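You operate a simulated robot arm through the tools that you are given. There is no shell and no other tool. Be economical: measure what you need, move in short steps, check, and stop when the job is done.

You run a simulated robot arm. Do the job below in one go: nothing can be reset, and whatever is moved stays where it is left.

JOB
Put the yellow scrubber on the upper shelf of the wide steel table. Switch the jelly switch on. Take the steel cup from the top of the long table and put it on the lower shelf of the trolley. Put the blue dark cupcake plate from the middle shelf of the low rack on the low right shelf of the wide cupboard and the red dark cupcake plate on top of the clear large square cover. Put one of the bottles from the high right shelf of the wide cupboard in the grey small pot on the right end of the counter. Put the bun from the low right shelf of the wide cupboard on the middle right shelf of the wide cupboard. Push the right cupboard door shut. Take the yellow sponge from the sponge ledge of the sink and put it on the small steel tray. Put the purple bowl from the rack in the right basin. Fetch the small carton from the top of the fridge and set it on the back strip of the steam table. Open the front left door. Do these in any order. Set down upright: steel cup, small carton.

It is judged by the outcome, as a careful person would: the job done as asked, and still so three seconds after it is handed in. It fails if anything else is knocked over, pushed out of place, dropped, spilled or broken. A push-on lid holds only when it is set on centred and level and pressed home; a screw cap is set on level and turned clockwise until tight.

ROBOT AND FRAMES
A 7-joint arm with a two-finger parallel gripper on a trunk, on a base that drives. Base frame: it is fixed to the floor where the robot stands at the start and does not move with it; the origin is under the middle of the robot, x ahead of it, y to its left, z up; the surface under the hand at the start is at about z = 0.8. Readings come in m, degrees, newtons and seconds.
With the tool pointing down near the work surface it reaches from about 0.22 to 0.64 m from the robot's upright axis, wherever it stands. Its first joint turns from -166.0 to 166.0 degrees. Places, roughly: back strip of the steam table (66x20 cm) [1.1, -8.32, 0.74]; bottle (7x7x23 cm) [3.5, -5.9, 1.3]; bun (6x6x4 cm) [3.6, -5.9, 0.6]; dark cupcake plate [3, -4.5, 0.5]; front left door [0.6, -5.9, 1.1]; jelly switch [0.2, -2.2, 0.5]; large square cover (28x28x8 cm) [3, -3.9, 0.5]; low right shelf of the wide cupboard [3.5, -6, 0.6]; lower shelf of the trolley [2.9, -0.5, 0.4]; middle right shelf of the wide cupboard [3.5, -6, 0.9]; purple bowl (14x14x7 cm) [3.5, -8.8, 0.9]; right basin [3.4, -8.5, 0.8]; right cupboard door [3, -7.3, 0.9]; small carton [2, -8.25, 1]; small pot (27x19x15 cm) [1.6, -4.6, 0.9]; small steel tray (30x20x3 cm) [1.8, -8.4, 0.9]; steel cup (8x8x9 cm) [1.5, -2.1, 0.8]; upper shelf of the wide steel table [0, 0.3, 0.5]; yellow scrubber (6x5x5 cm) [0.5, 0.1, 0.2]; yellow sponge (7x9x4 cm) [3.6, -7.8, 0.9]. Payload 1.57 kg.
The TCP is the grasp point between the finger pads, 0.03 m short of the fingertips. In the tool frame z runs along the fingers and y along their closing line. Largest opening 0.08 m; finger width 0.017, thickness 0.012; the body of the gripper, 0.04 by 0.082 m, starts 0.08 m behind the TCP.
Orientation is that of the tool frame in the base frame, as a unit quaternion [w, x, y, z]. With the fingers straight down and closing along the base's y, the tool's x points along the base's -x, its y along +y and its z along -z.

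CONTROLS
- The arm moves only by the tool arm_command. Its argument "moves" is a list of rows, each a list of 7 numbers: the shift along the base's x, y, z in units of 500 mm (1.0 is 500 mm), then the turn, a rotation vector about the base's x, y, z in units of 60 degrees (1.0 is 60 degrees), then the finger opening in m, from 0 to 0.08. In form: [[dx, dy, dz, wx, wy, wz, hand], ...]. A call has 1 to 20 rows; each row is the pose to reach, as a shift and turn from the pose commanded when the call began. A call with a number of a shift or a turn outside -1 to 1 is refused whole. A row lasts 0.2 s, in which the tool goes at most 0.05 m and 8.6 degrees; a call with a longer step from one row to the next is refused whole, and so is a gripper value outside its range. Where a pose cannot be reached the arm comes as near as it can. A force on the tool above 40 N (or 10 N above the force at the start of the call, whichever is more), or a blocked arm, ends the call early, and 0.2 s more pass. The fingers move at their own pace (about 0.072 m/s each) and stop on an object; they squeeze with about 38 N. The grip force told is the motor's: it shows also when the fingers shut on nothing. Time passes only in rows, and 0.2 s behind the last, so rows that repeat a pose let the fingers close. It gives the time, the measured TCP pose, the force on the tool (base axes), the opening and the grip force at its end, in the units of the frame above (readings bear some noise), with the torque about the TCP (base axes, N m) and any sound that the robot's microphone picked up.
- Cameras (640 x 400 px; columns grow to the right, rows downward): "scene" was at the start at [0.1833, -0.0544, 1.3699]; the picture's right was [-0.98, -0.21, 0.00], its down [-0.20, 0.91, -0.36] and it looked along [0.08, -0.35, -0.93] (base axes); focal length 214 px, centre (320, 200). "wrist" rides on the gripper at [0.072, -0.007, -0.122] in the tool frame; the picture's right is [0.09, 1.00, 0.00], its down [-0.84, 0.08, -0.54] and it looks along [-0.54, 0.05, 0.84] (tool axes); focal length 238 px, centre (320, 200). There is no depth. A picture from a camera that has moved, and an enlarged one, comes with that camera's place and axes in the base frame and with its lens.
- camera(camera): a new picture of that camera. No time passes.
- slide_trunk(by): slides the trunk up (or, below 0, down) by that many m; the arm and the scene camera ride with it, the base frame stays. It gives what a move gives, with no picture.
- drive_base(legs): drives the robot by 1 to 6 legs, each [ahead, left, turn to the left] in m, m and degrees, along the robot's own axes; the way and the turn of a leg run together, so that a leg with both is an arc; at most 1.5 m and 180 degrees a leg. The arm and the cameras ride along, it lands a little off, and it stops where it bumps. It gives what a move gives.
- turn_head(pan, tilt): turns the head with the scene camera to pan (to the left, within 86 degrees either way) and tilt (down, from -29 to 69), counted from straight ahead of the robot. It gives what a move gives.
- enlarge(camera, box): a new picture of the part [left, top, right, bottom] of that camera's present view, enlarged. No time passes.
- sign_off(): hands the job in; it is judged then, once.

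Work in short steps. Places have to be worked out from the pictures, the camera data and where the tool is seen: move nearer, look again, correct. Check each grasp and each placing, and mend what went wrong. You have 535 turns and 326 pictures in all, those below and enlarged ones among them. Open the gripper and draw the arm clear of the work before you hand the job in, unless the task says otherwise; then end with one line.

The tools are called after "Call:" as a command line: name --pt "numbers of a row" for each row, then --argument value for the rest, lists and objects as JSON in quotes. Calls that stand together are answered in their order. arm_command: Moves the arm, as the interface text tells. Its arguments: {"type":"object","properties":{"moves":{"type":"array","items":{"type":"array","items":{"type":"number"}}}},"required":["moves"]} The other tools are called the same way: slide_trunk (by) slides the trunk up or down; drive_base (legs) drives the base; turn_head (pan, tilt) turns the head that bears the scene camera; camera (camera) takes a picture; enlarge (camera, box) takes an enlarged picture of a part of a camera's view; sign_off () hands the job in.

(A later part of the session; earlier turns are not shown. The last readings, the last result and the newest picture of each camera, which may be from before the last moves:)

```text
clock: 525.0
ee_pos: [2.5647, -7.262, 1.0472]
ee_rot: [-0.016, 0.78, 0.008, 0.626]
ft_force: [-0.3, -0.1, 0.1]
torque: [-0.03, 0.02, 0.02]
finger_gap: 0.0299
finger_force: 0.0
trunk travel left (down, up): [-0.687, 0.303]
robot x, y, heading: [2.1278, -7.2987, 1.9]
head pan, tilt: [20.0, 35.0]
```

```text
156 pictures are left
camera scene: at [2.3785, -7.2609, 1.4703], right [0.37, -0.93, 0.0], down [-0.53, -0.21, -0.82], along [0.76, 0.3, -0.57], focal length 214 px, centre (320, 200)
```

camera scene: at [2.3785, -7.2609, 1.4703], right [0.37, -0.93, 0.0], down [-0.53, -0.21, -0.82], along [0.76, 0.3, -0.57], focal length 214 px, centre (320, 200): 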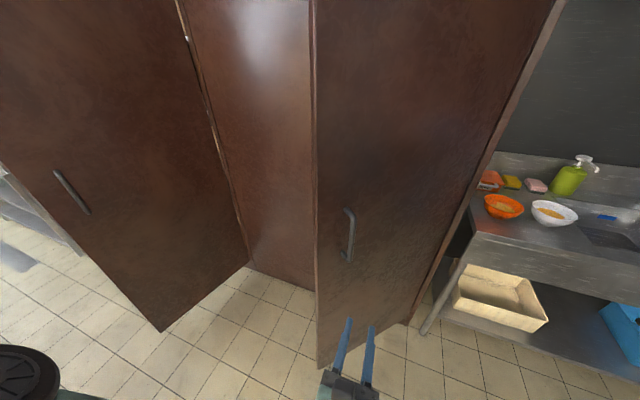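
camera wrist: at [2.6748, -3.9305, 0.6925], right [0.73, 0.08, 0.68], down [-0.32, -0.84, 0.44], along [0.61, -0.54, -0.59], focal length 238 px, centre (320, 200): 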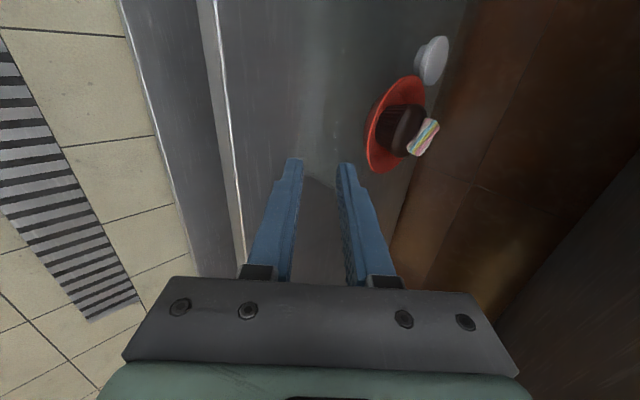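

Door line: hinge (3.21,-7.54), free edge (2.78,-7.09), handle at z≈1.04. I raise above the handle, close the fingers, and approach the outer face near the free edge.

Call:
slide_trunk --by 0.2

Call:
arm_command --pt "0.06 0.04 0 0 0 0 0.0" --pt "0.12 0.08 0 0 0 0 0.0" --pt "0.18 0.12 0 0 0 0 0.0" --pt "0.25 0.16 0 0 0 0 0.0" --pt "0.32 0.2 0 0 0 0 0.0" --pt "0.38 0.21 0 0 0 0 0.0" --pt "0.4 0.21 0 0 0 0 0.0"

Call:
camera --camera "wrist"

Call:
camera --camera "scene"

```text
clock: 527.1
ee_pos: [2.5651, -7.2621, 1.2457]
ee_rot: [-0.016, 0.779, 0.008, 0.627]
ft_force: [-0.6, -0.5, 0.1]
torque: [-0.03, -0.01, 0.03]
finger_gap: 0.03
finger_force: 0.0
trunk travel left (down, up): [-0.887, 0.103]
robot x, y, heading: [2.1286, -7.2978, 2.0]
head pan, tilt: [20.0, 35.0]
```

```text
clock: 528.8
ee_pos: [2.766, -7.1555, 1.2497]
ee_rot: [-0.015, 0.779, 0.008, 0.627]
ft_force: [0.1, 0.2, 0.1]
torque: [-0.01, 0.02, 0.0]
finger_gap: 0.0
finger_force: 20.8
trunk travel left (down, up): [-0.887, 0.103]
robot x, y, heading: [2.1237, -7.2946, 1.5]
head pan, tilt: [20.0, 35.0]
```

```text
155 pictures are left
camera wrist: at [2.6612, -7.1522, 1.3456], right [0.05, -1.0, 0.08], down [-0.71, -0.09, -0.7], along [0.71, -0.02, -0.71], focal length 238 px, centre (320, 200)
```

wrist: 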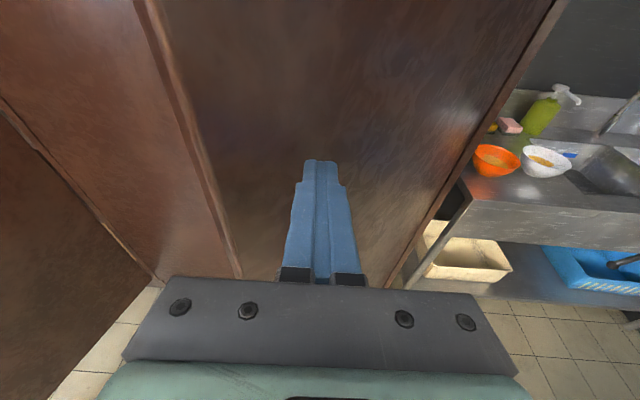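

```text
154 pictures are left
camera scene: at [2.379, -7.2608, 1.6702], right [0.37, -0.93, 0.0], down [-0.53, -0.21, -0.82], along [0.76, 0.3, -0.57], focal length 214 px, centre (320, 200)
```

scene: 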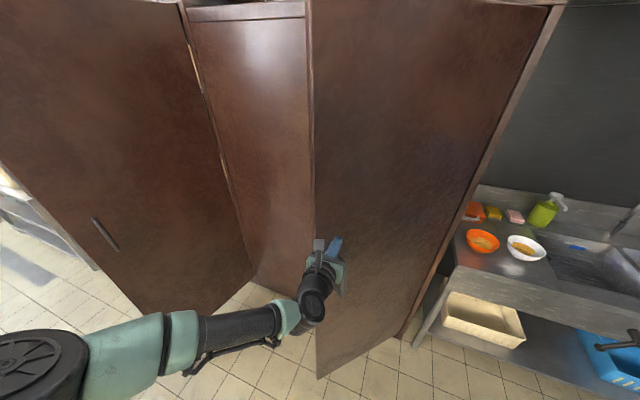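

I push along the closing arc in small steps (first part).

Call:
arm_command --pt "0.05 0 0 0 0 0 0.0" --pt "0.1 0.0 0 0 0 0 0.0" --pt "0.14 0.02 0 0 0 0 0.0" --pt "0.18 0.06 0 0 0 0 0.0" --pt "0.22 0.1 0 0 0 0 0.0" --pt "0.26 0.123 0 0 0 0 0.0" --pt "0.3 0.145 0 0 0 0 0.0" --pt "0.34 0.168 0 0 0 0 0.0" --pt "0.38 0.19 0 0 0 0 0.0"

Call:
camera --camera "scene"

```text
clock: 530.8
ee_pos: [2.9197, -7.0717, 1.2577]
ee_rot: [-0.019, 0.779, 0.006, 0.627]
ft_force: [0.1, 0.2, -0.9]
torque: [0.01, -0.05, -0.04]
finger_gap: 0.0002
finger_force: 21.7
out of reach, approached as far as the arm can: row 7, 8, 9
trunk travel left (down, up): [-0.887, 0.103]
robot x, y, heading: [2.1238, -7.3016, 1.4]
head pan, tilt: [20.0, 35.0]
```

```text
153 pictures are left
camera scene: at [2.3791, -7.2612, 1.6702], right [0.37, -0.93, 0.0], down [-0.53, -0.21, -0.82], along [0.76, 0.3, -0.57], focal length 214 px, centre (320, 200)
```

scene: 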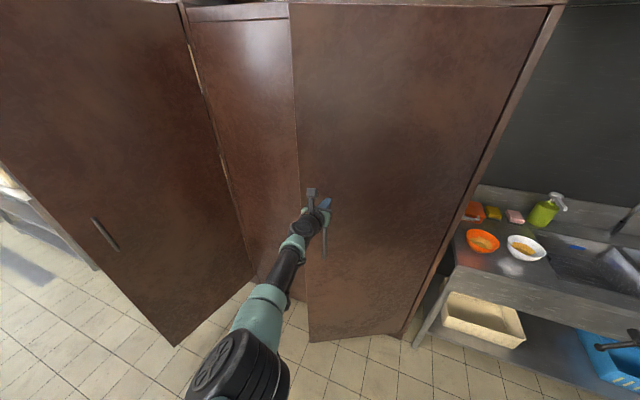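

The door swings as wanted. I continue the push with the base.

Call:
drive_base --legs '[[0.15, 0.045, 0]]'

Call:
drive_base --legs '[[0.1, 0.01, 0]]'

Call:
camera --camera "scene"

```text
clock: 532.1
ee_pos: [3.0636, -7.0249, 1.2595]
ee_rot: [-0.019, 0.778, 0.007, 0.628]
ft_force: [0.0, 0.2, 0.0]
torque: [0.02, -0.03, 0.0]
finger_gap: 0.0001
finger_force: 21.3
trunk travel left (down, up): [-0.887, 0.103]
robot x, y, heading: [2.2686, -7.247, 1.5]
head pan, tilt: [20.0, 35.0]
```

```text
clock: 533.3
ee_pos: [3.1631, -7.0134, 1.2594]
ee_rot: [-0.018, 0.777, 0.007, 0.629]
ft_force: [-0.4, -0.7, 0.7]
torque: [-0.03, -0.02, -0.02]
finger_gap: 0.0
finger_force: 21.4
trunk travel left (down, up): [-0.887, 0.103]
robot x, y, heading: [2.3719, -7.2383, 1.4]
head pan, tilt: [20.0, 35.0]
```

```text
152 pictures are left
camera scene: at [2.6215, -7.2019, 1.6703], right [0.36, -0.93, 0.0], down [-0.53, -0.21, -0.82], along [0.76, 0.3, -0.57], focal length 214 px, centre (320, 200)
```

scene: 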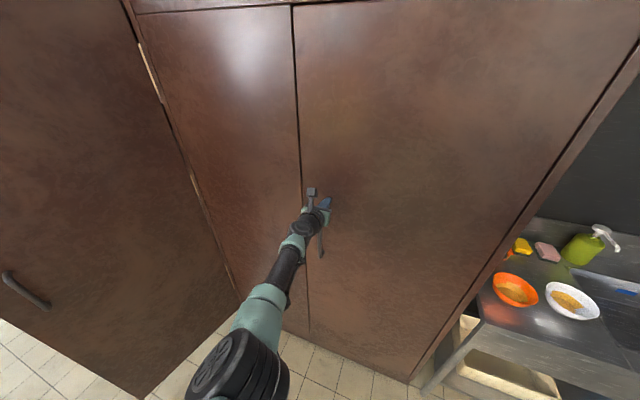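

Call:
drive_base --legs '[[0.04, 0, 0]]'

Call:
enlarge --camera "scene" --box '[240, 0, 400, 380]'

```text
clock: 534.0
ee_pos: [3.1637, -7.0142, 1.2623]
ee_rot: [-0.017, 0.777, 0.005, 0.629]
ft_force: [-23.2, -4.0, 6.7]
torque: [-0.04, -0.25, -0.2]
finger_gap: 0.0
finger_force: 21.2
trunk travel left (down, up): [-0.887, 0.103]
robot x, y, heading: [2.3778, -7.2382, 1.5]
head pan, tilt: [20.0, 35.0]
stopped in leg 1: the force on the tool passed its limit at 82 N (the readings are from after the stop); the commanded pose is now the measured one
```

```text
1.05 times, centred on (320, 190) of scene (not enlarged: the box is as wide or as high as the picture)
camera zoom: at [2.6233, -7.2031, 1.6715], right [0.36, -0.93, 0.0], down [-0.53, -0.21, -0.82], along [0.77, 0.3, -0.57], focal length 226 px, centre (320, 210)
```

zoom: 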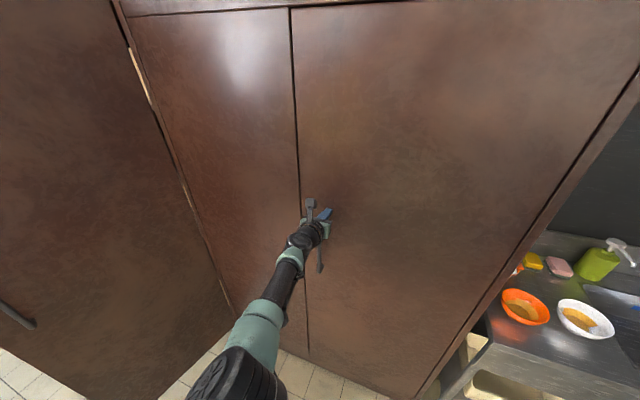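

The right cupboard door is shut. I back off, then move to face the sink.

Call:
drive_base --legs '[[-0.3, 0, 0], [0, -0.6, 0]]'

Call:
turn_head --pan 0 --tilt 30

Call:
camera --camera "scene"

```text
clock: 539.0
ee_pos: [2.8761, -7.6132, 1.2572]
ee_rot: [-0.012, 0.78, -0.003, 0.626]
ft_force: [-0.2, 0.2, -0.2]
torque: [0.04, 0.01, 0.07]
finger_gap: 0.0
finger_force: 21.2
trunk travel left (down, up): [-0.887, 0.103]
robot x, y, heading: [2.0752, -7.8202, 0.6]
head pan, tilt: [20.0, 35.0]
stopped in leg 2: the robot was blocked; the commanded pose is now the measured one
```

```text
clock: 539.8
ee_pos: [2.8774, -7.6095, 1.2569]
ee_rot: [-0.012, 0.78, -0.002, 0.626]
ft_force: [0.8, -0.2, 0.0]
torque: [0.01, -0.02, -0.02]
finger_gap: 0.0
finger_force: 21.4
trunk travel left (down, up): [-0.887, 0.103]
robot x, y, heading: [2.0793, -7.817, 0.1]
head pan, tilt: [0.0, 30.0]
```

```text
150 pictures are left
camera scene: at [2.3415, -7.8185, 1.6781], right [0.01, -1.0, 0.0], down [-0.5, 0.0, -0.87], along [0.87, 0.01, -0.5], focal length 214 px, centre (320, 200)
```

scene: 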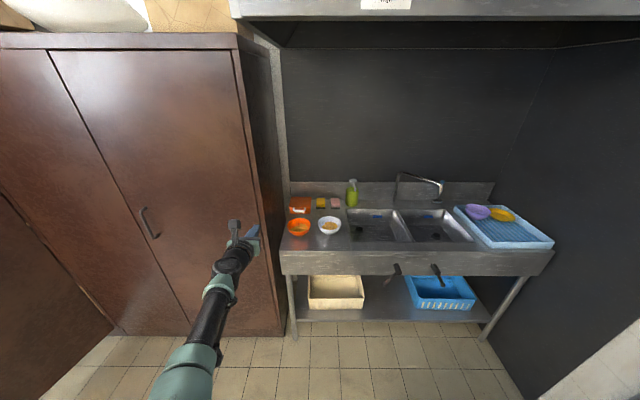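

Call:
enlarge --camera "scene" --box '[280, 165, 400, 250]'

Call:
enlarge --camera "scene" --box '[400, 170, 570, 290]'

```text
4.71 times, centred on (340, 208) of scene
camera zoom: at [2.3415, -7.8185, 1.6781], right [0.01, -1.0, 0.0], down [-0.5, 0.0, -0.87], along [0.87, 0.01, -0.5], focal length 1009 px, centre (226, 165)
```

zoom: 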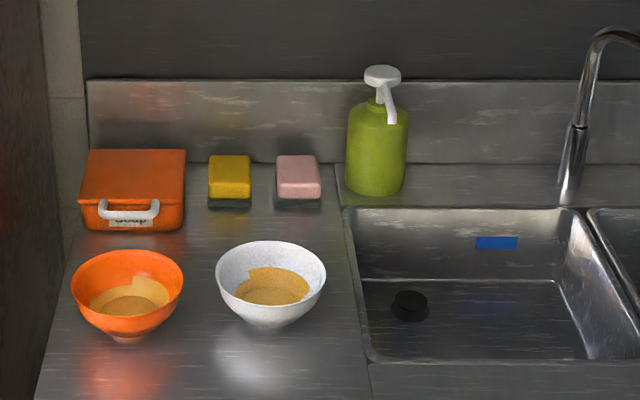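

```text
3.33 times, centred on (485, 230) of scene
camera zoom: at [2.3415, -7.8185, 1.6781], right [0.01, -1.0, 0.0], down [-0.5, 0.0, -0.87], along [0.87, 0.01, -0.5], focal length 715 px, centre (-230, 100)
```

zoom: 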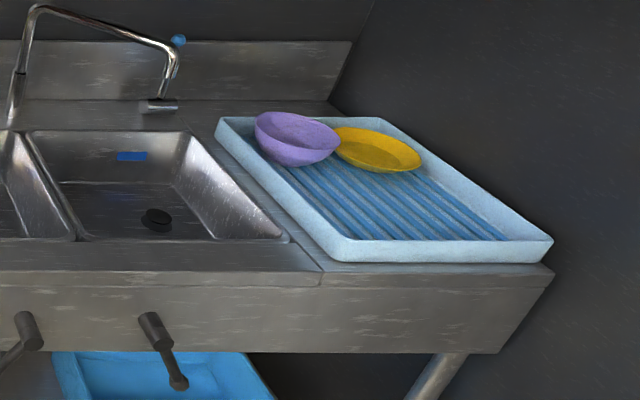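

Yellow sponge ≈(3.67,-7.81), ~7 cm wide across y, with clearances of 3–4 cm to its neighbours. I retract the arm, pitch the tool further down (~35°), and move up to the sink.

Call:
arm_command --pt "-0.06 -0.03 0 0 0 0 0.02" --pt "-0.14 -0.07 0 0 0 0 0.04" --pt "-0.22 -0.11 0 0 0.06 0 0.06" --pt "-0.3 -0.15 0 0 0.12 0 0.08" --pt "-0.38 -0.19 0 0 0.18 0 0.08" --pt "-0.46 -0.23 0 0 0.24 0 0.08" --pt "-0.54 -0.27 0 0 0.3 0 0.08" --pt "-0.58 -0.31 0 0 0.37 0 0.08" --pt "-0.58 -0.35 0 0 0.37 0 0.08"

Call:
slide_trunk --by -0.22

Call:
drive_base --legs '[[0.65, 0.0, 0]]'

Call:
camera --camera "wrist"

Call:
camera --camera "scene"

```text
clock: 541.8
ee_pos: [2.5853, -7.7877, 1.2544]
ee_rot: [-0.011, 0.886, -0.004, 0.464]
ft_force: [-1.2, 0.0, -0.1]
torque: [0.0, 0.01, 0.01]
finger_gap: 0.0801
finger_force: 0.1
trunk travel left (down, up): [-0.887, 0.103]
robot x, y, heading: [2.0798, -7.8224, 0.4]
head pan, tilt: [0.0, 30.0]
```

```text
clock: 544.1
ee_pos: [2.585, -7.7878, 1.0354]
ee_rot: [-0.01, 0.885, -0.004, 0.465]
ft_force: [0.5, 1.3, 0.2]
torque: [0.02, -0.03, -0.02]
finger_gap: 0.0799
finger_force: 0.0
trunk travel left (down, up): [-0.667, 0.323]
robot x, y, heading: [2.0782, -7.8166, 0.4]
head pan, tilt: [0.0, 30.0]
```

```text
clock: 547.7
ee_pos: [3.2348, -7.7958, 1.0335]
ee_rot: [-0.008, 0.885, -0.01, 0.465]
ft_force: [0.4, 0.6, -0.5]
torque: [0.0, 0.02, -0.02]
finger_gap: 0.08
finger_force: 0.1
trunk travel left (down, up): [-0.667, 0.323]
robot x, y, heading: [2.7272, -7.823, -0.4]
head pan, tilt: [0.0, 30.0]
```

```text
147 pictures are left
camera wrist: at [3.1741, -7.7895, 1.1641], right [0.04, -1.0, 0.05], down [-0.92, -0.06, -0.38], along [0.38, -0.03, -0.92], focal length 238 px, centre (320, 200)
```

wrist: 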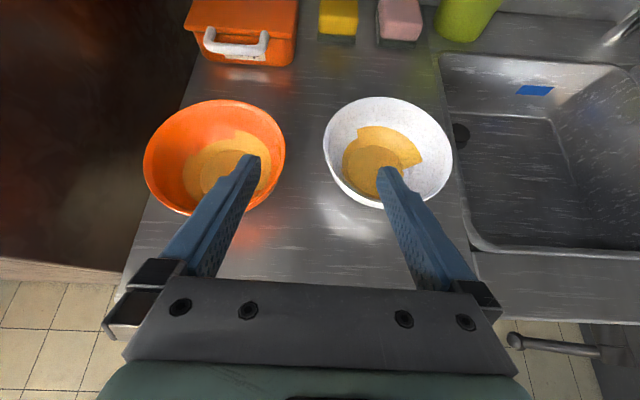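

```text
146 pictures are left
camera scene: at [2.9901, -7.8237, 1.458], right [-0.01, -1.0, 0.0], down [-0.5, 0.0, -0.87], along [0.87, -0.01, -0.5], focal length 214 px, centre (320, 200)
```

scene: 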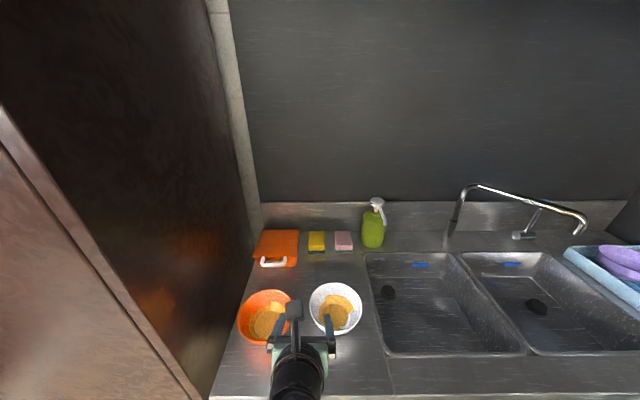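

Sponge top centre triangulates to (3.665,-7.816,0.88). I drive 0.13 m closer and extend the arm over the bowls.

Call:
drive_base --legs '[[0.13, 0.0, 0]]'

Call:
arm_command --pt "0.06 -0.008 -0.01 0 0 0 0.08" --pt "0.13 -0.016 -0.02 0 0 0 0.08" --pt "0.2 -0.024 -0.03 0 0 0 0.08" --pt "0.27 -0.03 -0.05 0 0 0 0.08" --pt "0.34 -0.034 -0.07 0 0 0 0.08" --pt "0.41 -0.036 -0.1 0 0 0 0.08" --pt "0.46 -0.036 -0.13 0 0 0 0.08" --pt "0.46 -0.036 -0.13 0 0 0 0.08"

Call:
camera --camera "wrist"

```text
clock: 549.0
ee_pos: [3.3615, -7.7969, 1.0342]
ee_rot: [-0.007, 0.886, -0.012, 0.464]
ft_force: [0.2, -0.7, 0.2]
torque: [-0.03, 0.0, -0.02]
finger_gap: 0.0798
finger_force: 0.0
trunk travel left (down, up): [-0.667, 0.323]
robot x, y, heading: [2.8578, -7.827, -0.5]
head pan, tilt: [0.0, 30.0]
```

```text
clock: 550.8
ee_pos: [3.5893, -7.8167, 0.9705]
ee_rot: [-0.006, 0.885, -0.011, 0.465]
ft_force: [-0.1, 0.7, 0.0]
torque: [0.01, 0.0, -0.03]
finger_gap: 0.0799
finger_force: 0.0
trunk travel left (down, up): [-0.667, 0.323]
robot x, y, heading: [2.8505, -7.8201, -0.7]
head pan, tilt: [0.0, 30.0]
```

```text
145 pictures are left
camera wrist: at [3.5294, -7.8109, 1.0999], right [0.04, -1.0, 0.05], down [-0.92, -0.06, -0.38], along [0.38, -0.03, -0.92], focal length 238 px, centre (320, 200)
```

wrist: 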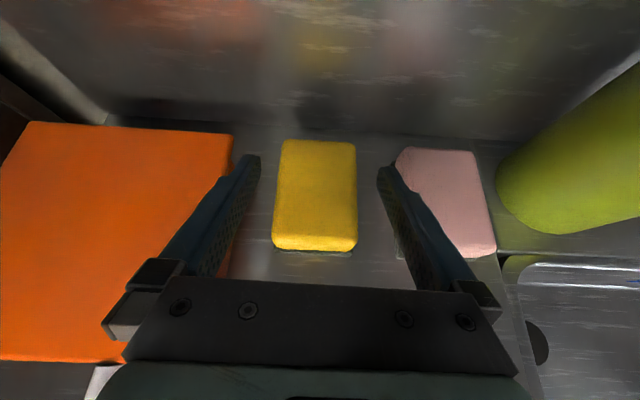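

Sponge centred between the fingers. I lower onto it.

Call:
arm_command --pt "0.03 0.004 -0.06 0 0 0 0.08" --pt "0.06 0.006 -0.12 0 0 0 0.08" --pt "0.08 0.006 -0.17 0 0 0 0.08" --pt "0.084 0.006 -0.2 0 0 0 0.08" --pt "0.084 0.006 -0.2 0 0 0 0.08"

Call:
camera --camera "wrist"

```text
clock: 551.4
ee_pos: [3.6212, -7.8167, 0.9244]
ee_rot: [-0.002, 0.883, -0.01, 0.47]
ft_force: [-22.8, 2.3, 25.8]
torque: [-1.21, -0.31, -0.95]
finger_gap: 0.0772
finger_force: 0.1
trunk travel left (down, up): [-0.667, 0.323]
robot x, y, heading: [2.8529, -7.8242, -0.7]
head pan, tilt: [0.0, 30.0]
stopped in row 3: the force on the tool passed its limit at 159 N (the readings are from after the stop); the commanded pose is now the measured one
```

```text
144 pictures are left
camera wrist: at [3.5583, -7.8089, 1.053], right [0.03, -1.0, 0.06], down [-0.92, -0.06, -0.39], along [0.4, -0.04, -0.92], focal length 238 px, centre (320, 200)
```

wrist: 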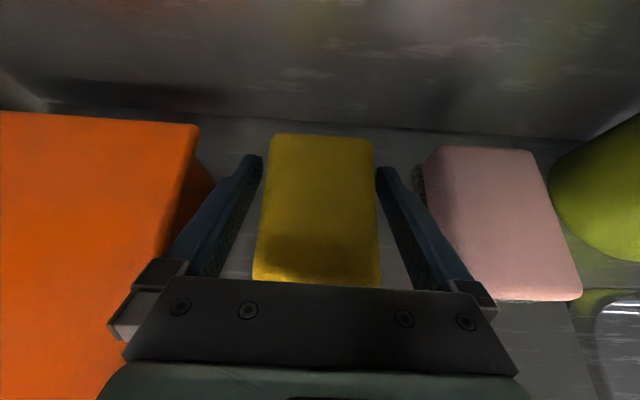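

Unexpected contact on the right fingertip; the surface may be higher than thought. I rise and look closer.

Call:
arm_command --pt "-0.02 0 0.04 0 0 0 0.08" --pt "-0.04 0 0.08 0 0 0 0.08" --pt "-0.04 0 0.08 0 0 0 0.08"

Call:
camera --camera "wrist"

Call:
enlarge --camera "scene" --box '[240, 200, 400, 320]'

```text
clock: 552.2
ee_pos: [3.5994, -7.8175, 0.9596]
ee_rot: [-0.004, 0.883, -0.011, 0.468]
ft_force: [0.8, 0.6, -0.9]
torque: [0.0, 0.01, -0.01]
finger_gap: 0.08
finger_force: 0.1
trunk travel left (down, up): [-0.667, 0.323]
robot x, y, heading: [2.8535, -7.8254, -0.6]
head pan, tilt: [0.0, 30.0]
```

```text
143 pictures are left
camera wrist: at [3.5382, -7.8108, 1.089], right [0.04, -1.0, 0.06], down [-0.92, -0.06, -0.39], along [0.39, -0.04, -0.92], focal length 238 px, centre (320, 200)
```

wrist: 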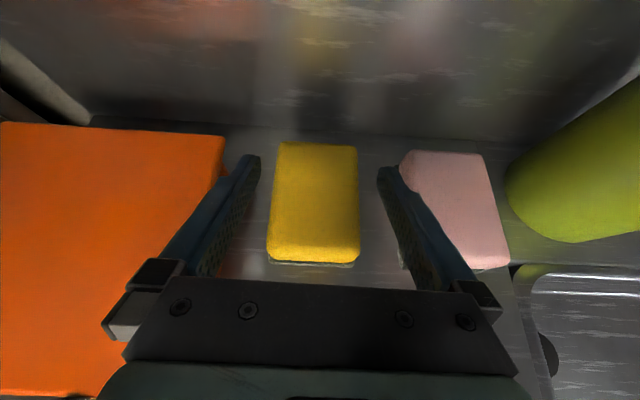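

```text
3.33 times, centred on (320, 260) of scene
camera zoom: at [3.1159, -7.8251, 1.458], right [-0.01, -1.0, 0.0], down [-0.5, 0.0, -0.87], along [0.87, -0.01, -0.5], focal length 715 px, centre (320, 0)
```

zoom: 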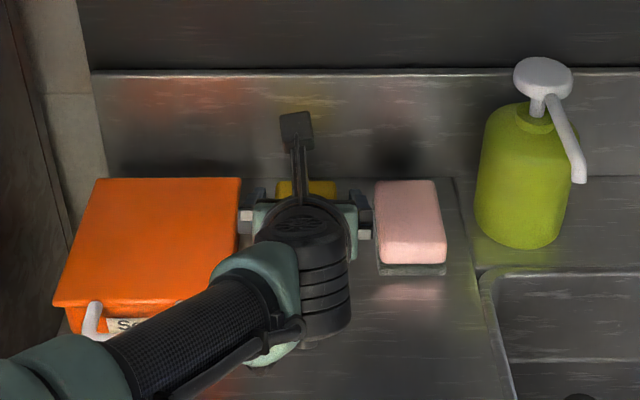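

The contact fits the ledge itself being at z≈0.90 (sponge 0.90–0.94, centre ≈(3.605,-7.815)). I lower only to TCP 0.932 and close.

Call:
arm_command --pt "0.01 0.004 -0.03 0 0 0 0.08" --pt "0.016 0.006 -0.054 0 0 0 0.08" --pt "0.016 0.006 -0.054 0 0 0 0.06" --pt "0.016 0.006 -0.054 0 0 0 0.04" --pt "0.016 0.006 -0.054 0 0 0 0.04"

Call:
camera --camera "wrist"

```text
clock: 553.4
ee_pos: [3.6075, -7.815, 0.9345]
ee_rot: [-0.004, 0.884, -0.011, 0.468]
ft_force: [0.8, -0.1, 0.7]
torque: [-0.01, -0.03, 0.02]
finger_gap: 0.0629
finger_force: 37.8
trunk travel left (down, up): [-0.667, 0.323]
robot x, y, heading: [2.854, -7.819, -0.5]
head pan, tilt: [0.0, 30.0]
```

```text
141 pictures are left
camera wrist: at [3.5463, -7.807, 1.0632], right [0.04, -1.0, 0.06], down [-0.92, -0.06, -0.39], along [0.39, -0.04, -0.92], focal length 238 px, centre (320, 200)
```

wrist: 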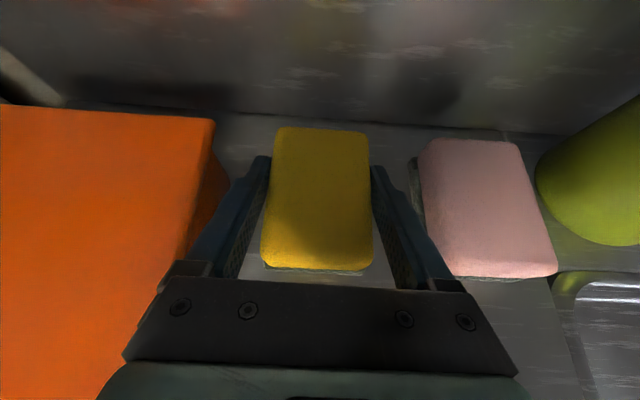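

Gripped. I lift and retract over the bowls.

Call:
arm_command --pt "0 0 0.06 0 0 0 0.04" --pt "0 0 0.14 0 0 0 0.04" --pt "0 0 0.22 0 0 0 0.04" --pt "-0.07 0 0.26 0 0 0 0.04" --pt "-0.15 0 0.28 0 0 0 0.04" --pt "-0.23 0 0.28 0 0 0 0.04" --pt "-0.31 0 0.28 0 0 0 0.04" --pt "-0.39 0 0.28 0 0 0 0.04"

Call:
drive_base --legs '[[-0.5, 0.1, 0]]'

Call:
camera --camera "wrist"

Call:
turn_head --pan -86 --tilt 30

Call:
camera --camera "scene"

```text
clock: 555.2
ee_pos: [3.4127, -7.8144, 1.0765]
ee_rot: [-0.004, 0.884, -0.01, 0.468]
ft_force: [0.4, 0.3, -0.4]
torque: [0.02, -0.02, -0.03]
finger_gap: 0.0629
finger_force: 37.9
trunk travel left (down, up): [-0.667, 0.323]
robot x, y, heading: [2.8537, -7.8223, -0.3]
head pan, tilt: [0.0, 30.0]
```

```text
clock: 558.3
ee_pos: [2.892, -7.7103, 1.0752]
ee_rot: [-0.001, 0.883, -0.016, 0.469]
ft_force: [-0.8, 1.3, 0.4]
torque: [-0.01, -0.01, 0.0]
finger_gap: 0.0628
finger_force: 38.4
trunk travel left (down, up): [-0.667, 0.323]
robot x, y, heading: [2.3314, -7.7158, -1.3]
head pan, tilt: [0.0, 30.0]
```

```text
140 pictures are left
camera wrist: at [2.8302, -7.7026, 1.2047], right [0.03, -1.0, 0.06], down [-0.92, -0.05, -0.39], along [0.39, -0.05, -0.92], focal length 238 px, centre (320, 200)
```

wrist: 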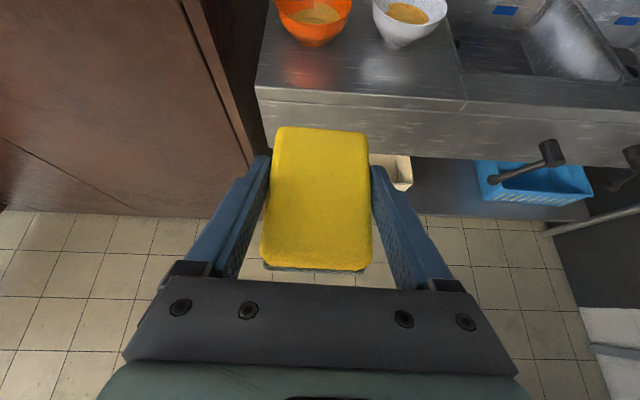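

```text
clock: 559.9
ee_pos: [2.8911, -7.7104, 1.0758]
ee_rot: [-0.001, 0.884, -0.016, 0.468]
ft_force: [0.3, -0.9, 0.8]
torque: [-0.01, 0.0, -0.02]
finger_gap: 0.063
finger_force: 38.0
trunk travel left (down, up): [-0.667, 0.323]
robot x, y, heading: [2.3328, -7.712, -0.8]
head pan, tilt: [-85.9, 30.0]
```

```text
139 pictures are left
camera scene: at [2.5071, -7.8072, 1.4581], right [-1.0, -0.05, 0.0], down [-0.03, 0.5, -0.87], along [0.04, -0.86, -0.5], focal length 214 px, centre (320, 200)
```

scene: 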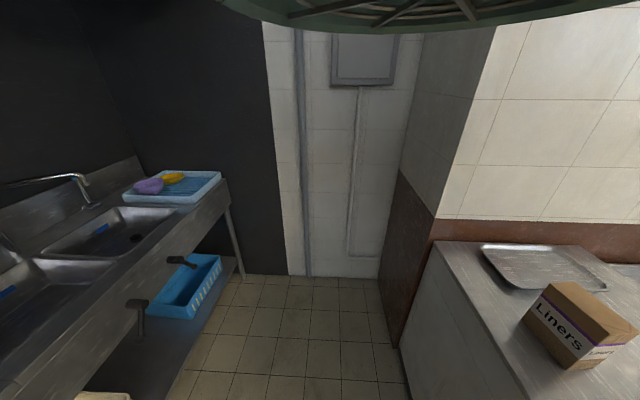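

The fridge top holds the tray (≈(1.75,-8.37)) and the "Liners" carton. I back north, turn to face -y, and line up with the tray.

Call:
drive_base --legs '[[-0.2, 0.25, 0], [0, 0, -89.5], [0, -0.32, 0]]'

Call:
turn_head --pan 0 --tilt 35

Call:
camera --camera "scene"

```text
clock: 567.6
ee_pos: [1.8142, -8.0138, 1.0752]
ee_rot: [-0.335, -0.605, 0.644, -0.328]
ft_force: [-1.4, -0.2, -0.4]
torque: [0.04, 0.01, 0.01]
finger_gap: 0.0629
finger_force: 37.9
trunk travel left (down, up): [-0.667, 0.323]
robot x, y, heading: [1.8292, -7.4538, -92.5]
head pan, tilt: [-85.9, 30.0]
```

```text
clock: 569.2
ee_pos: [1.8137, -8.0133, 1.0749]
ee_rot: [-0.334, -0.606, 0.644, -0.327]
ft_force: [0.5, -0.8, -0.4]
torque: [0.02, 0.0, -0.03]
finger_gap: 0.0627
finger_force: 38.2
trunk travel left (down, up): [-0.667, 0.323]
robot x, y, heading: [1.8221, -7.4523, -92.6]
head pan, tilt: [0.0, 35.0]
```

```text
138 pictures are left
camera scene: at [1.8143, -7.7106, 1.4503], right [-1.0, 0.05, 0.0], down [0.03, 0.57, -0.82], along [-0.04, -0.82, -0.57], focal length 214 px, centre (320, 200)
```

scene: 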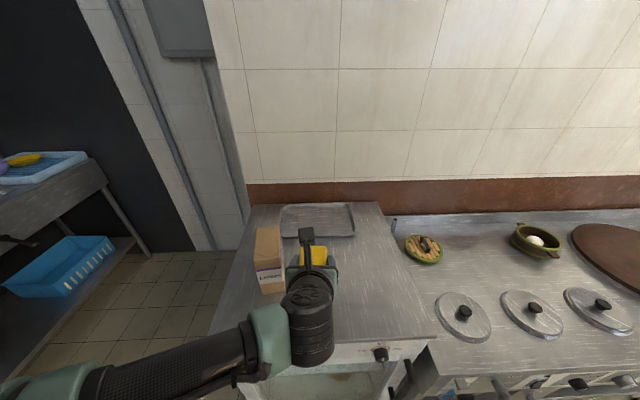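

Call:
drive_base --legs '[[0.18, 0, 0]]'

Call:
arm_command --pt "-0.01 -0.08 0 0 0 0 0.04" --pt "-0.02 -0.16 0 0 0 0 0.04" --pt "-0.03 -0.24 0 0 0 0 0.04" --pt "-0.03 -0.32 0 0 0 0 0.04" --pt "-0.03 -0.38 -0.02 0 0 0 0.04" --pt "-0.03 -0.38 -0.1 0 0 0 0.04" --pt "-0.03 -0.38 -0.18 0 0 0 0.04" --pt "-0.03 -0.38 -0.2 0 0 0 0.04"

Call:
camera --camera "wrist"

Call:
camera --camera "scene"

```text
clock: 570.7
ee_pos: [1.8058, -8.1905, 1.0754]
ee_rot: [-0.333, -0.606, 0.644, -0.327]
ft_force: [0.2, 0.7, -0.5]
torque: [0.03, 0.0, 0.0]
finger_gap: 0.0632
finger_force: 38.0
trunk travel left (down, up): [-0.667, 0.323]
robot x, y, heading: [1.8163, -7.6317, -92.5]
head pan, tilt: [0.0, 35.0]
```

```text
clock: 572.5
ee_pos: [1.7896, -8.38, 0.9747]
ee_rot: [-0.335, -0.605, 0.644, -0.327]
ft_force: [1.0, -1.2, -1.5]
torque: [0.02, 0.03, -0.04]
finger_gap: 0.0629
finger_force: 38.1
trunk travel left (down, up): [-0.667, 0.323]
robot x, y, heading: [1.8237, -7.6254, -92.6]
head pan, tilt: [0.0, 35.0]
```

```text
137 pictures are left
camera wrist: at [1.796, -8.319, 1.1033], right [-1.0, 0.0, 0.06], down [-0.02, 0.92, -0.39], along [-0.05, -0.39, -0.92], focal length 238 px, centre (320, 200)
```

wrist: 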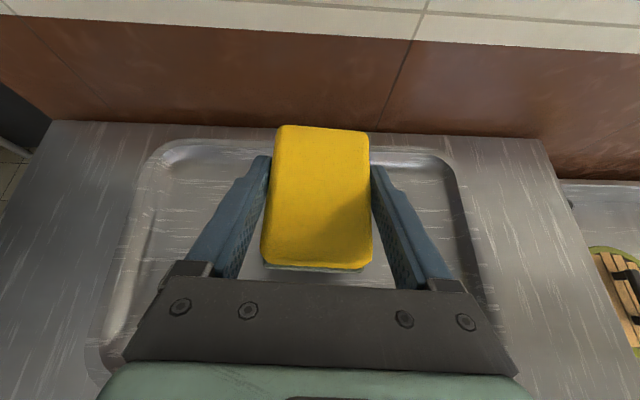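

```text
136 pictures are left
camera scene: at [1.8068, -7.8874, 1.4503], right [-1.0, 0.04, 0.0], down [0.03, 0.57, -0.82], along [-0.04, -0.82, -0.57], focal length 214 px, centre (320, 200)
```

scene: 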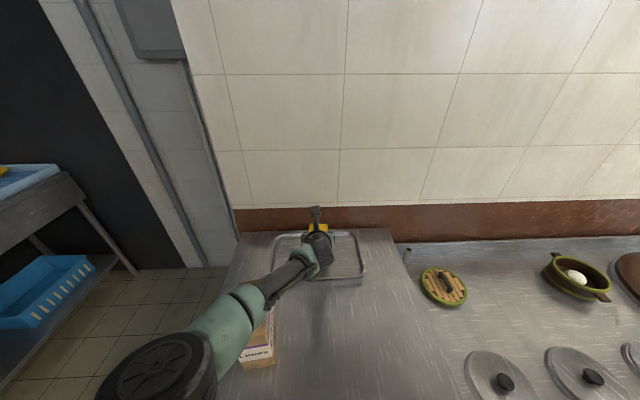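

Call:
enlarge --camera "scene" --box '[200, 200, 400, 400]'

Call:
turn_head --pan -30 --tilt 50

Call:
camera --camera "scene"

```text
2.00 times, centred on (300, 300) of scene
camera zoom: at [1.8068, -7.8874, 1.4503], right [-1.0, 0.04, 0.0], down [0.03, 0.57, -0.82], along [-0.04, -0.82, -0.57], focal length 429 px, centre (360, 0)
```

zoom: 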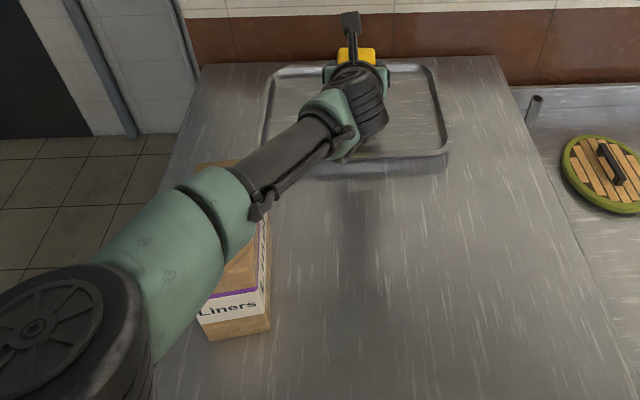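

```text
clock: 573.4
ee_pos: [1.79, -8.3812, 0.9749]
ee_rot: [-0.333, -0.606, 0.643, -0.328]
ft_force: [0.3, -0.2, -0.6]
torque: [0.01, 0.0, 0.01]
finger_gap: 0.063
finger_force: 37.9
trunk travel left (down, up): [-0.667, 0.323]
robot x, y, heading: [1.8153, -7.6313, -92.6]
head pan, tilt: [-30.0, 50.0]
```

```text
134 pictures are left
camera scene: at [1.7692, -7.8646, 1.4286], right [-0.84, 0.54, 0.0], down [0.41, 0.65, -0.64], along [-0.35, -0.54, -0.77], focal length 214 px, centre (320, 200)
```

scene: 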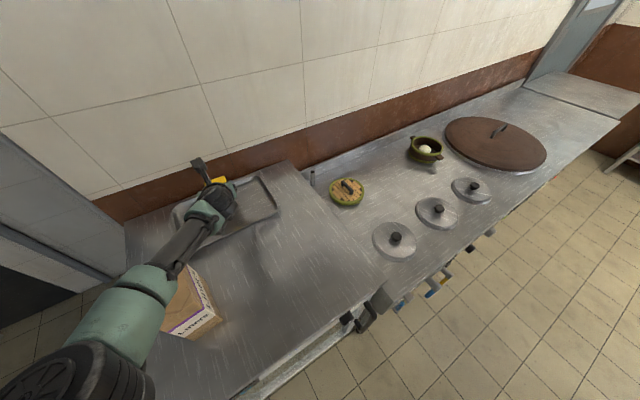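

The forearm passes ~4+ cm above the carton (top ≈1.01). I shift 1.5 cm toward the tray's middle and lower gently.

Call:
arm_command --pt "0 0.03 -0.03 0 0 0 0.04" --pt "0 0.03 -0.06 0 0 0 0.04" --pt "0 0.03 -0.074 0 0 0 0.04" --pt "0 0.03 -0.084 0 0 0 0.04" --pt "0 0.03 -0.094 0 0 0 0.04"

```text
clock: 574.6
ee_pos: [1.7923, -8.366, 0.9293]
ee_rot: [-0.334, -0.606, 0.643, -0.327]
ft_force: [-0.7, 0.4, -0.6]
torque: [0.01, 0.01, -0.03]
finger_gap: 0.0627
finger_force: 38.6
trunk travel left (down, up): [-0.667, 0.323]
robot x, y, heading: [1.8133, -7.6305, -92.3]
head pan, tilt: [-30.0, 50.0]
```

Call:
arm_command --pt "0 0 -0.012 0 0 0 0.04" --pt "0 0 -0.024 0 0 0 0.04" --pt "0 0 -0.036 0 0 0 0.04"

Call:
camera --camera "wrist"

```text
clock: 575.4
ee_pos: [1.7914, -8.3649, 0.9224]
ee_rot: [-0.34, -0.603, 0.641, -0.331]
ft_force: [-0.4, 2.6, 37.2]
torque: [0.59, 0.65, -0.03]
finger_gap: 0.0626
finger_force: 38.3
trunk travel left (down, up): [-0.667, 0.323]
robot x, y, heading: [1.8193, -7.6304, -92.6]
head pan, tilt: [-30.0, 50.0]
```

```text
133 pictures are left
camera wrist: at [1.7983, -8.3026, 1.0508], right [-1.0, 0.0, 0.06], down [-0.02, 0.91, -0.4], along [-0.06, -0.4, -0.91], focal length 238 px, centre (320, 200)
```

wrist: 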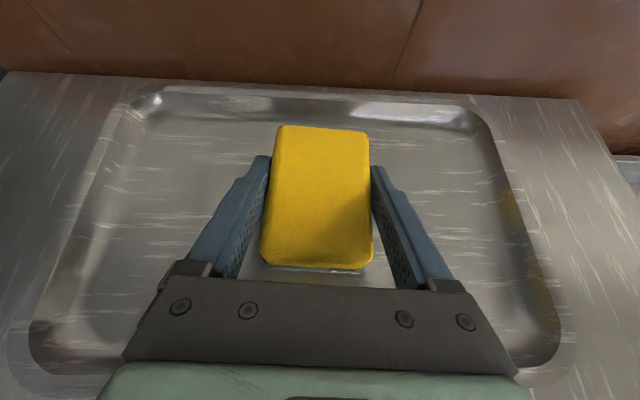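

Contact with the tray. I ease up slightly, release, and lift straight away.

Call:
arm_command --pt "0 0 0.01 0 0 0 0.05" --pt "0 0 0.01 0 0 0 0.075" --pt "0 0 0.01 0 0 0 0.075" --pt "0 0 0.06 0 0 0 0.075" --pt "0 0 0.14 0 0 0 0.075" --pt "0 0 0.22 0 0 0 0.075" --pt "0 0 0.3 0 0 0 0.075"

Call:
camera --camera "wrist"

```text
clock: 577.0
ee_pos: [1.7901, -8.3632, 1.0624]
ee_rot: [-0.334, -0.605, 0.644, -0.327]
ft_force: [0.2, 0.2, 0.0]
torque: [-0.01, -0.01, 0.0]
finger_gap: 0.0746
finger_force: 0.0
trunk travel left (down, up): [-0.667, 0.323]
robot x, y, heading: [1.8149, -7.6278, -92.9]
head pan, tilt: [-30.0, 50.0]
```

```text
132 pictures are left
camera wrist: at [1.7967, -8.3033, 1.1905], right [-1.0, 0.0, 0.06], down [-0.02, 0.92, -0.39], along [-0.05, -0.39, -0.92], focal length 238 px, centre (320, 200)
```

wrist: 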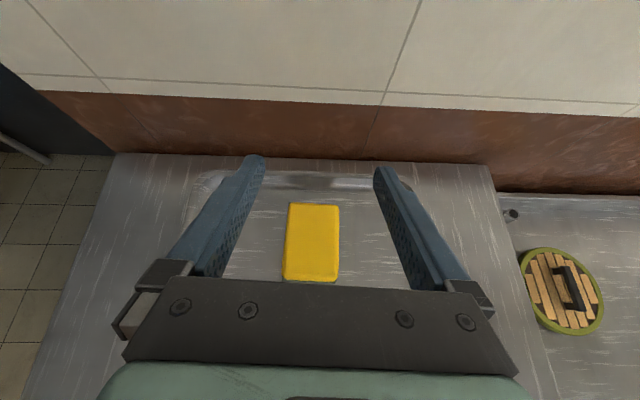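

Sponge is on the tray. Now the carton: I retract and view it.

Call:
arm_command --pt "0 0.06 0.02 0 0 0 0.08" --pt "0 0.14 0.02 0 0 0 0.08" --pt "0 0.22 0.02 0 0 0 0.08" --pt "0 0.3 0.02 0 0 0 0.08" --pt "0 0.38 0.02 0 0 0 0.08"

Call:
drive_base --legs '[[-0.3, 0.13, 2.7]]'

Call:
camera --camera "wrist"

Call:
turn_head --pan 0 --tilt 40

Call:
camera --camera "scene"

```text
clock: 578.2
ee_pos: [1.7914, -8.1725, 1.0636]
ee_rot: [-0.334, -0.606, 0.643, -0.327]
ft_force: [0.1, 0.1, 0.5]
torque: [-0.01, 0.01, 0.01]
finger_gap: 0.0799
finger_force: 0.0
trunk travel left (down, up): [-0.667, 0.323]
robot x, y, heading: [1.8141, -7.6315, -92.6]
head pan, tilt: [-30.0, 50.0]
```

```text
clock: 580.4
ee_pos: [1.9511, -7.8816, 1.0641]
ee_rot: [-0.326, -0.622, 0.628, -0.336]
ft_force: [-0.1, 1.0, -0.7]
torque: [0.01, 0.07, -0.03]
finger_gap: 0.0799
finger_force: 0.0
trunk travel left (down, up): [-0.667, 0.323]
robot x, y, heading: [1.9502, -7.3368, -89.7]
head pan, tilt: [-30.0, 50.0]
```

```text
131 pictures are left
camera wrist: at [1.9543, -7.8188, 1.1926], right [-1.0, -0.05, 0.06], down [-0.07, 0.92, -0.39], along [-0.04, -0.39, -0.92], focal length 238 px, centre (320, 200)
```

wrist: 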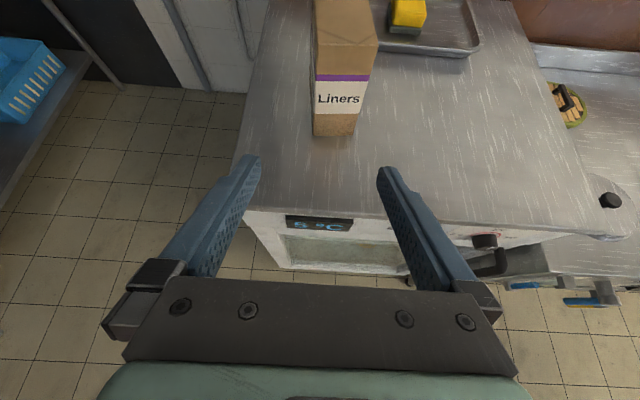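

```text
clock: 581.3
ee_pos: [1.9508, -7.8809, 1.0643]
ee_rot: [-0.326, -0.622, 0.627, -0.336]
ft_force: [-0.1, 0.5, -0.7]
torque: [0.0, 0.01, 0.04]
finger_gap: 0.0801
finger_force: 0.0
trunk travel left (down, up): [-0.667, 0.323]
robot x, y, heading: [1.9507, -7.3347, -89.4]
head pan, tilt: [0.0, 40.0]
```

```text
130 pictures are left
camera scene: at [1.9521, -7.5914, 1.4427], right [-1.0, 0.0, 0.0], down [0.0, 0.64, -0.77], along [0.0, -0.77, -0.64], focal length 214 px, centre (320, 200)
```

scene: 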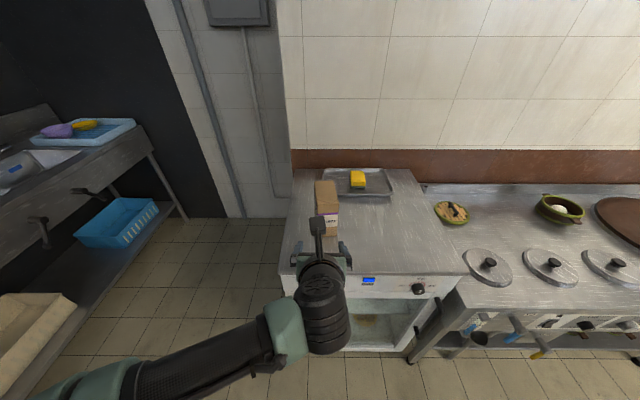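

Carton is ~6.7 cm wide (x), centre ≈(1.924,-8.13), z 0.885–1.01. I line up and advance with the fingers straddling it.

Call:
arm_command --pt "-0.054 0 0 0 0 0 0.08" --pt "-0.054 0 -0.06 0 0 0 0.08" --pt "-0.054 0 -0.06 0 0 0 0.08"

Call:
drive_base --legs '[[0.12, 0, -0.5]]'

Call:
camera --camera "wrist"

```text
clock: 582.1
ee_pos: [1.9224, -7.8807, 1.0348]
ee_rot: [-0.325, -0.622, 0.627, -0.336]
ft_force: [0.7, 0.0, 0.6]
torque: [0.0, -0.01, 0.0]
finger_gap: 0.0799
finger_force: 0.1
trunk travel left (down, up): [-0.667, 0.323]
robot x, y, heading: [1.9499, -7.334, -89.9]
head pan, tilt: [0.0, 40.0]
```

```text
clock: 583.4
ee_pos: [1.9161, -8.0005, 1.0347]
ee_rot: [-0.327, -0.619, 0.631, -0.334]
ft_force: [0.0, -0.1, -0.7]
torque: [0.0, 0.0, -0.02]
finger_gap: 0.0801
finger_force: 0.0
trunk travel left (down, up): [-0.667, 0.323]
robot x, y, heading: [1.9511, -7.456, -90.6]
head pan, tilt: [0.0, 40.0]
```

```text
129 pictures are left
camera wrist: at [1.9214, -7.9382, 1.163], right [-1.0, -0.04, 0.06], down [-0.06, 0.92, -0.39], along [-0.04, -0.39, -0.92], focal length 238 px, centre (320, 200)
```

wrist: 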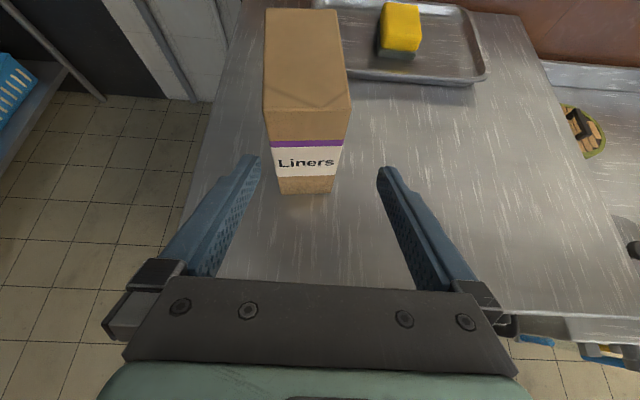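

Call:
arm_command --pt "0.012 0 -0.05 0 0 0 0.08" --pt "0.026 -0.01 -0.12 0 0 0 0.08" --pt "0.026 -0.08 -0.14 0 0 0 0.08" --pt "0.026 -0.15 -0.14 0 0 0 0.08" --pt "0.026 -0.21 -0.14 0 0 0 0.08" --pt "0.026 -0.21 -0.14 0 0 0 0.08"

Call:
camera --camera "wrist"

```text
clock: 584.8
ee_pos: [1.9295, -8.1021, 0.9646]
ee_rot: [-0.328, -0.619, 0.631, -0.334]
ft_force: [0.4, 0.2, -0.1]
torque: [0.03, -0.02, 0.03]
finger_gap: 0.08
finger_force: 0.1
trunk travel left (down, up): [-0.667, 0.323]
robot x, y, heading: [1.9518, -7.4611, -90.2]
head pan, tilt: [0.0, 40.0]
```

```text
128 pictures are left
camera wrist: at [1.9334, -8.0402, 1.0937], right [-1.0, -0.04, 0.06], down [-0.06, 0.92, -0.39], along [-0.04, -0.39, -0.92], focal length 238 px, centre (320, 200)
```

wrist: 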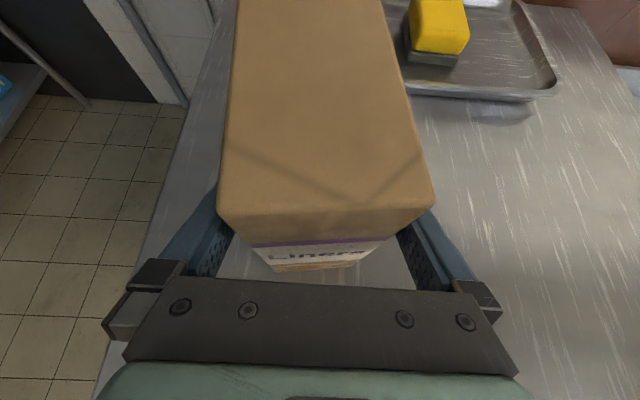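

Call:
arm_command --pt "0 0 0 0 0 0 0.07" --pt "0 0 0 0 0 0 0.055" --pt "0 0 0 0 0 0 0.045" --pt "0 0 0 0 0 0 0.045"

Call:
arm_command --pt "0 0 0.05 0 0 0 0.045" --pt "0 0 0.12 0 0 0 0.045" --pt "0 0 0.2 0 0 0 0.045" --pt "0 0 0.24 0 0 0 0.045"

Call:
camera --camera "wrist"

```text
clock: 585.8
ee_pos: [1.9294, -8.1014, 0.9655]
ee_rot: [-0.328, -0.618, 0.631, -0.334]
ft_force: [-0.2, -0.9, 2.0]
torque: [0.01, 0.19, 0.02]
finger_gap: 0.0656
finger_force: 37.9
trunk travel left (down, up): [-0.667, 0.323]
robot x, y, heading: [1.95, -7.4535, -90.2]
head pan, tilt: [0.0, 40.0]
```

```text
clock: 586.8
ee_pos: [1.9285, -8.1021, 1.0835]
ee_rot: [-0.328, -0.619, 0.631, -0.333]
ft_force: [0.1, 0.2, -2.8]
torque: [0.08, 0.0, 0.01]
finger_gap: 0.0659
finger_force: 38.0
trunk travel left (down, up): [-0.667, 0.323]
robot x, y, heading: [1.9495, -7.4579, -90.3]
head pan, tilt: [0.0, 40.0]
```

```text
127 pictures are left
camera wrist: at [1.9329, -8.0406, 1.2135], right [-1.0, -0.04, 0.06], down [-0.06, 0.92, -0.39], along [-0.04, -0.39, -0.92], focal length 238 px, centre (320, 200)
```

wrist: 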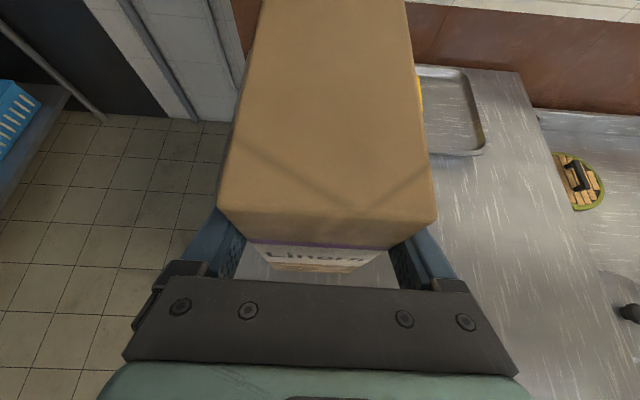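

Carton held (bottom 8 cm below TCP). I drive sideways to x≈1.1 in front of the steam table.

Call:
drive_base --legs '[[-0.05, -0.4, 0], [0, -0.43, 0.3]]'

Call:
camera --camera "scene"

Call:
camera --camera "wrist"

```text
clock: 591.6
ee_pos: [1.1001, -8.0532, 1.0852]
ee_rot: [-0.324, -0.625, 0.625, -0.337]
ft_force: [0.3, -0.6, -2.4]
torque: [0.04, 0.0, 0.01]
finger_gap: 0.0656
finger_force: 38.1
trunk travel left (down, up): [-0.667, 0.323]
robot x, y, heading: [1.1085, -7.4049, -89.1]
head pan, tilt: [0.0, 40.0]
```

```text
126 pictures are left
camera scene: at [1.1131, -7.6604, 1.4427], right [-1.0, -0.02, 0.0], down [-0.01, 0.64, -0.77], along [0.01, -0.77, -0.64], focal length 214 px, centre (320, 200)
```

scene: 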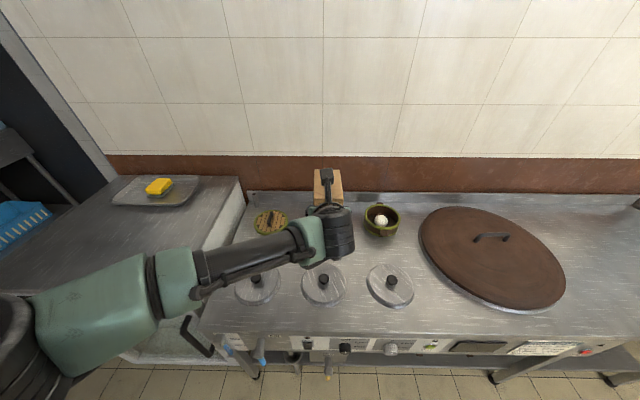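

```text
125 pictures are left
camera wrist: at [1.1032, -7.9902, 1.2133], right [-1.0, -0.06, 0.06], down [-0.08, 0.92, -0.39], along [-0.03, -0.39, -0.92], focal length 238 px, centre (320, 200)
```

wrist: 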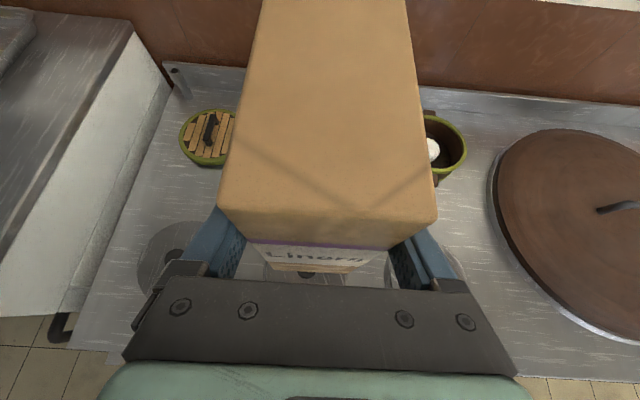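

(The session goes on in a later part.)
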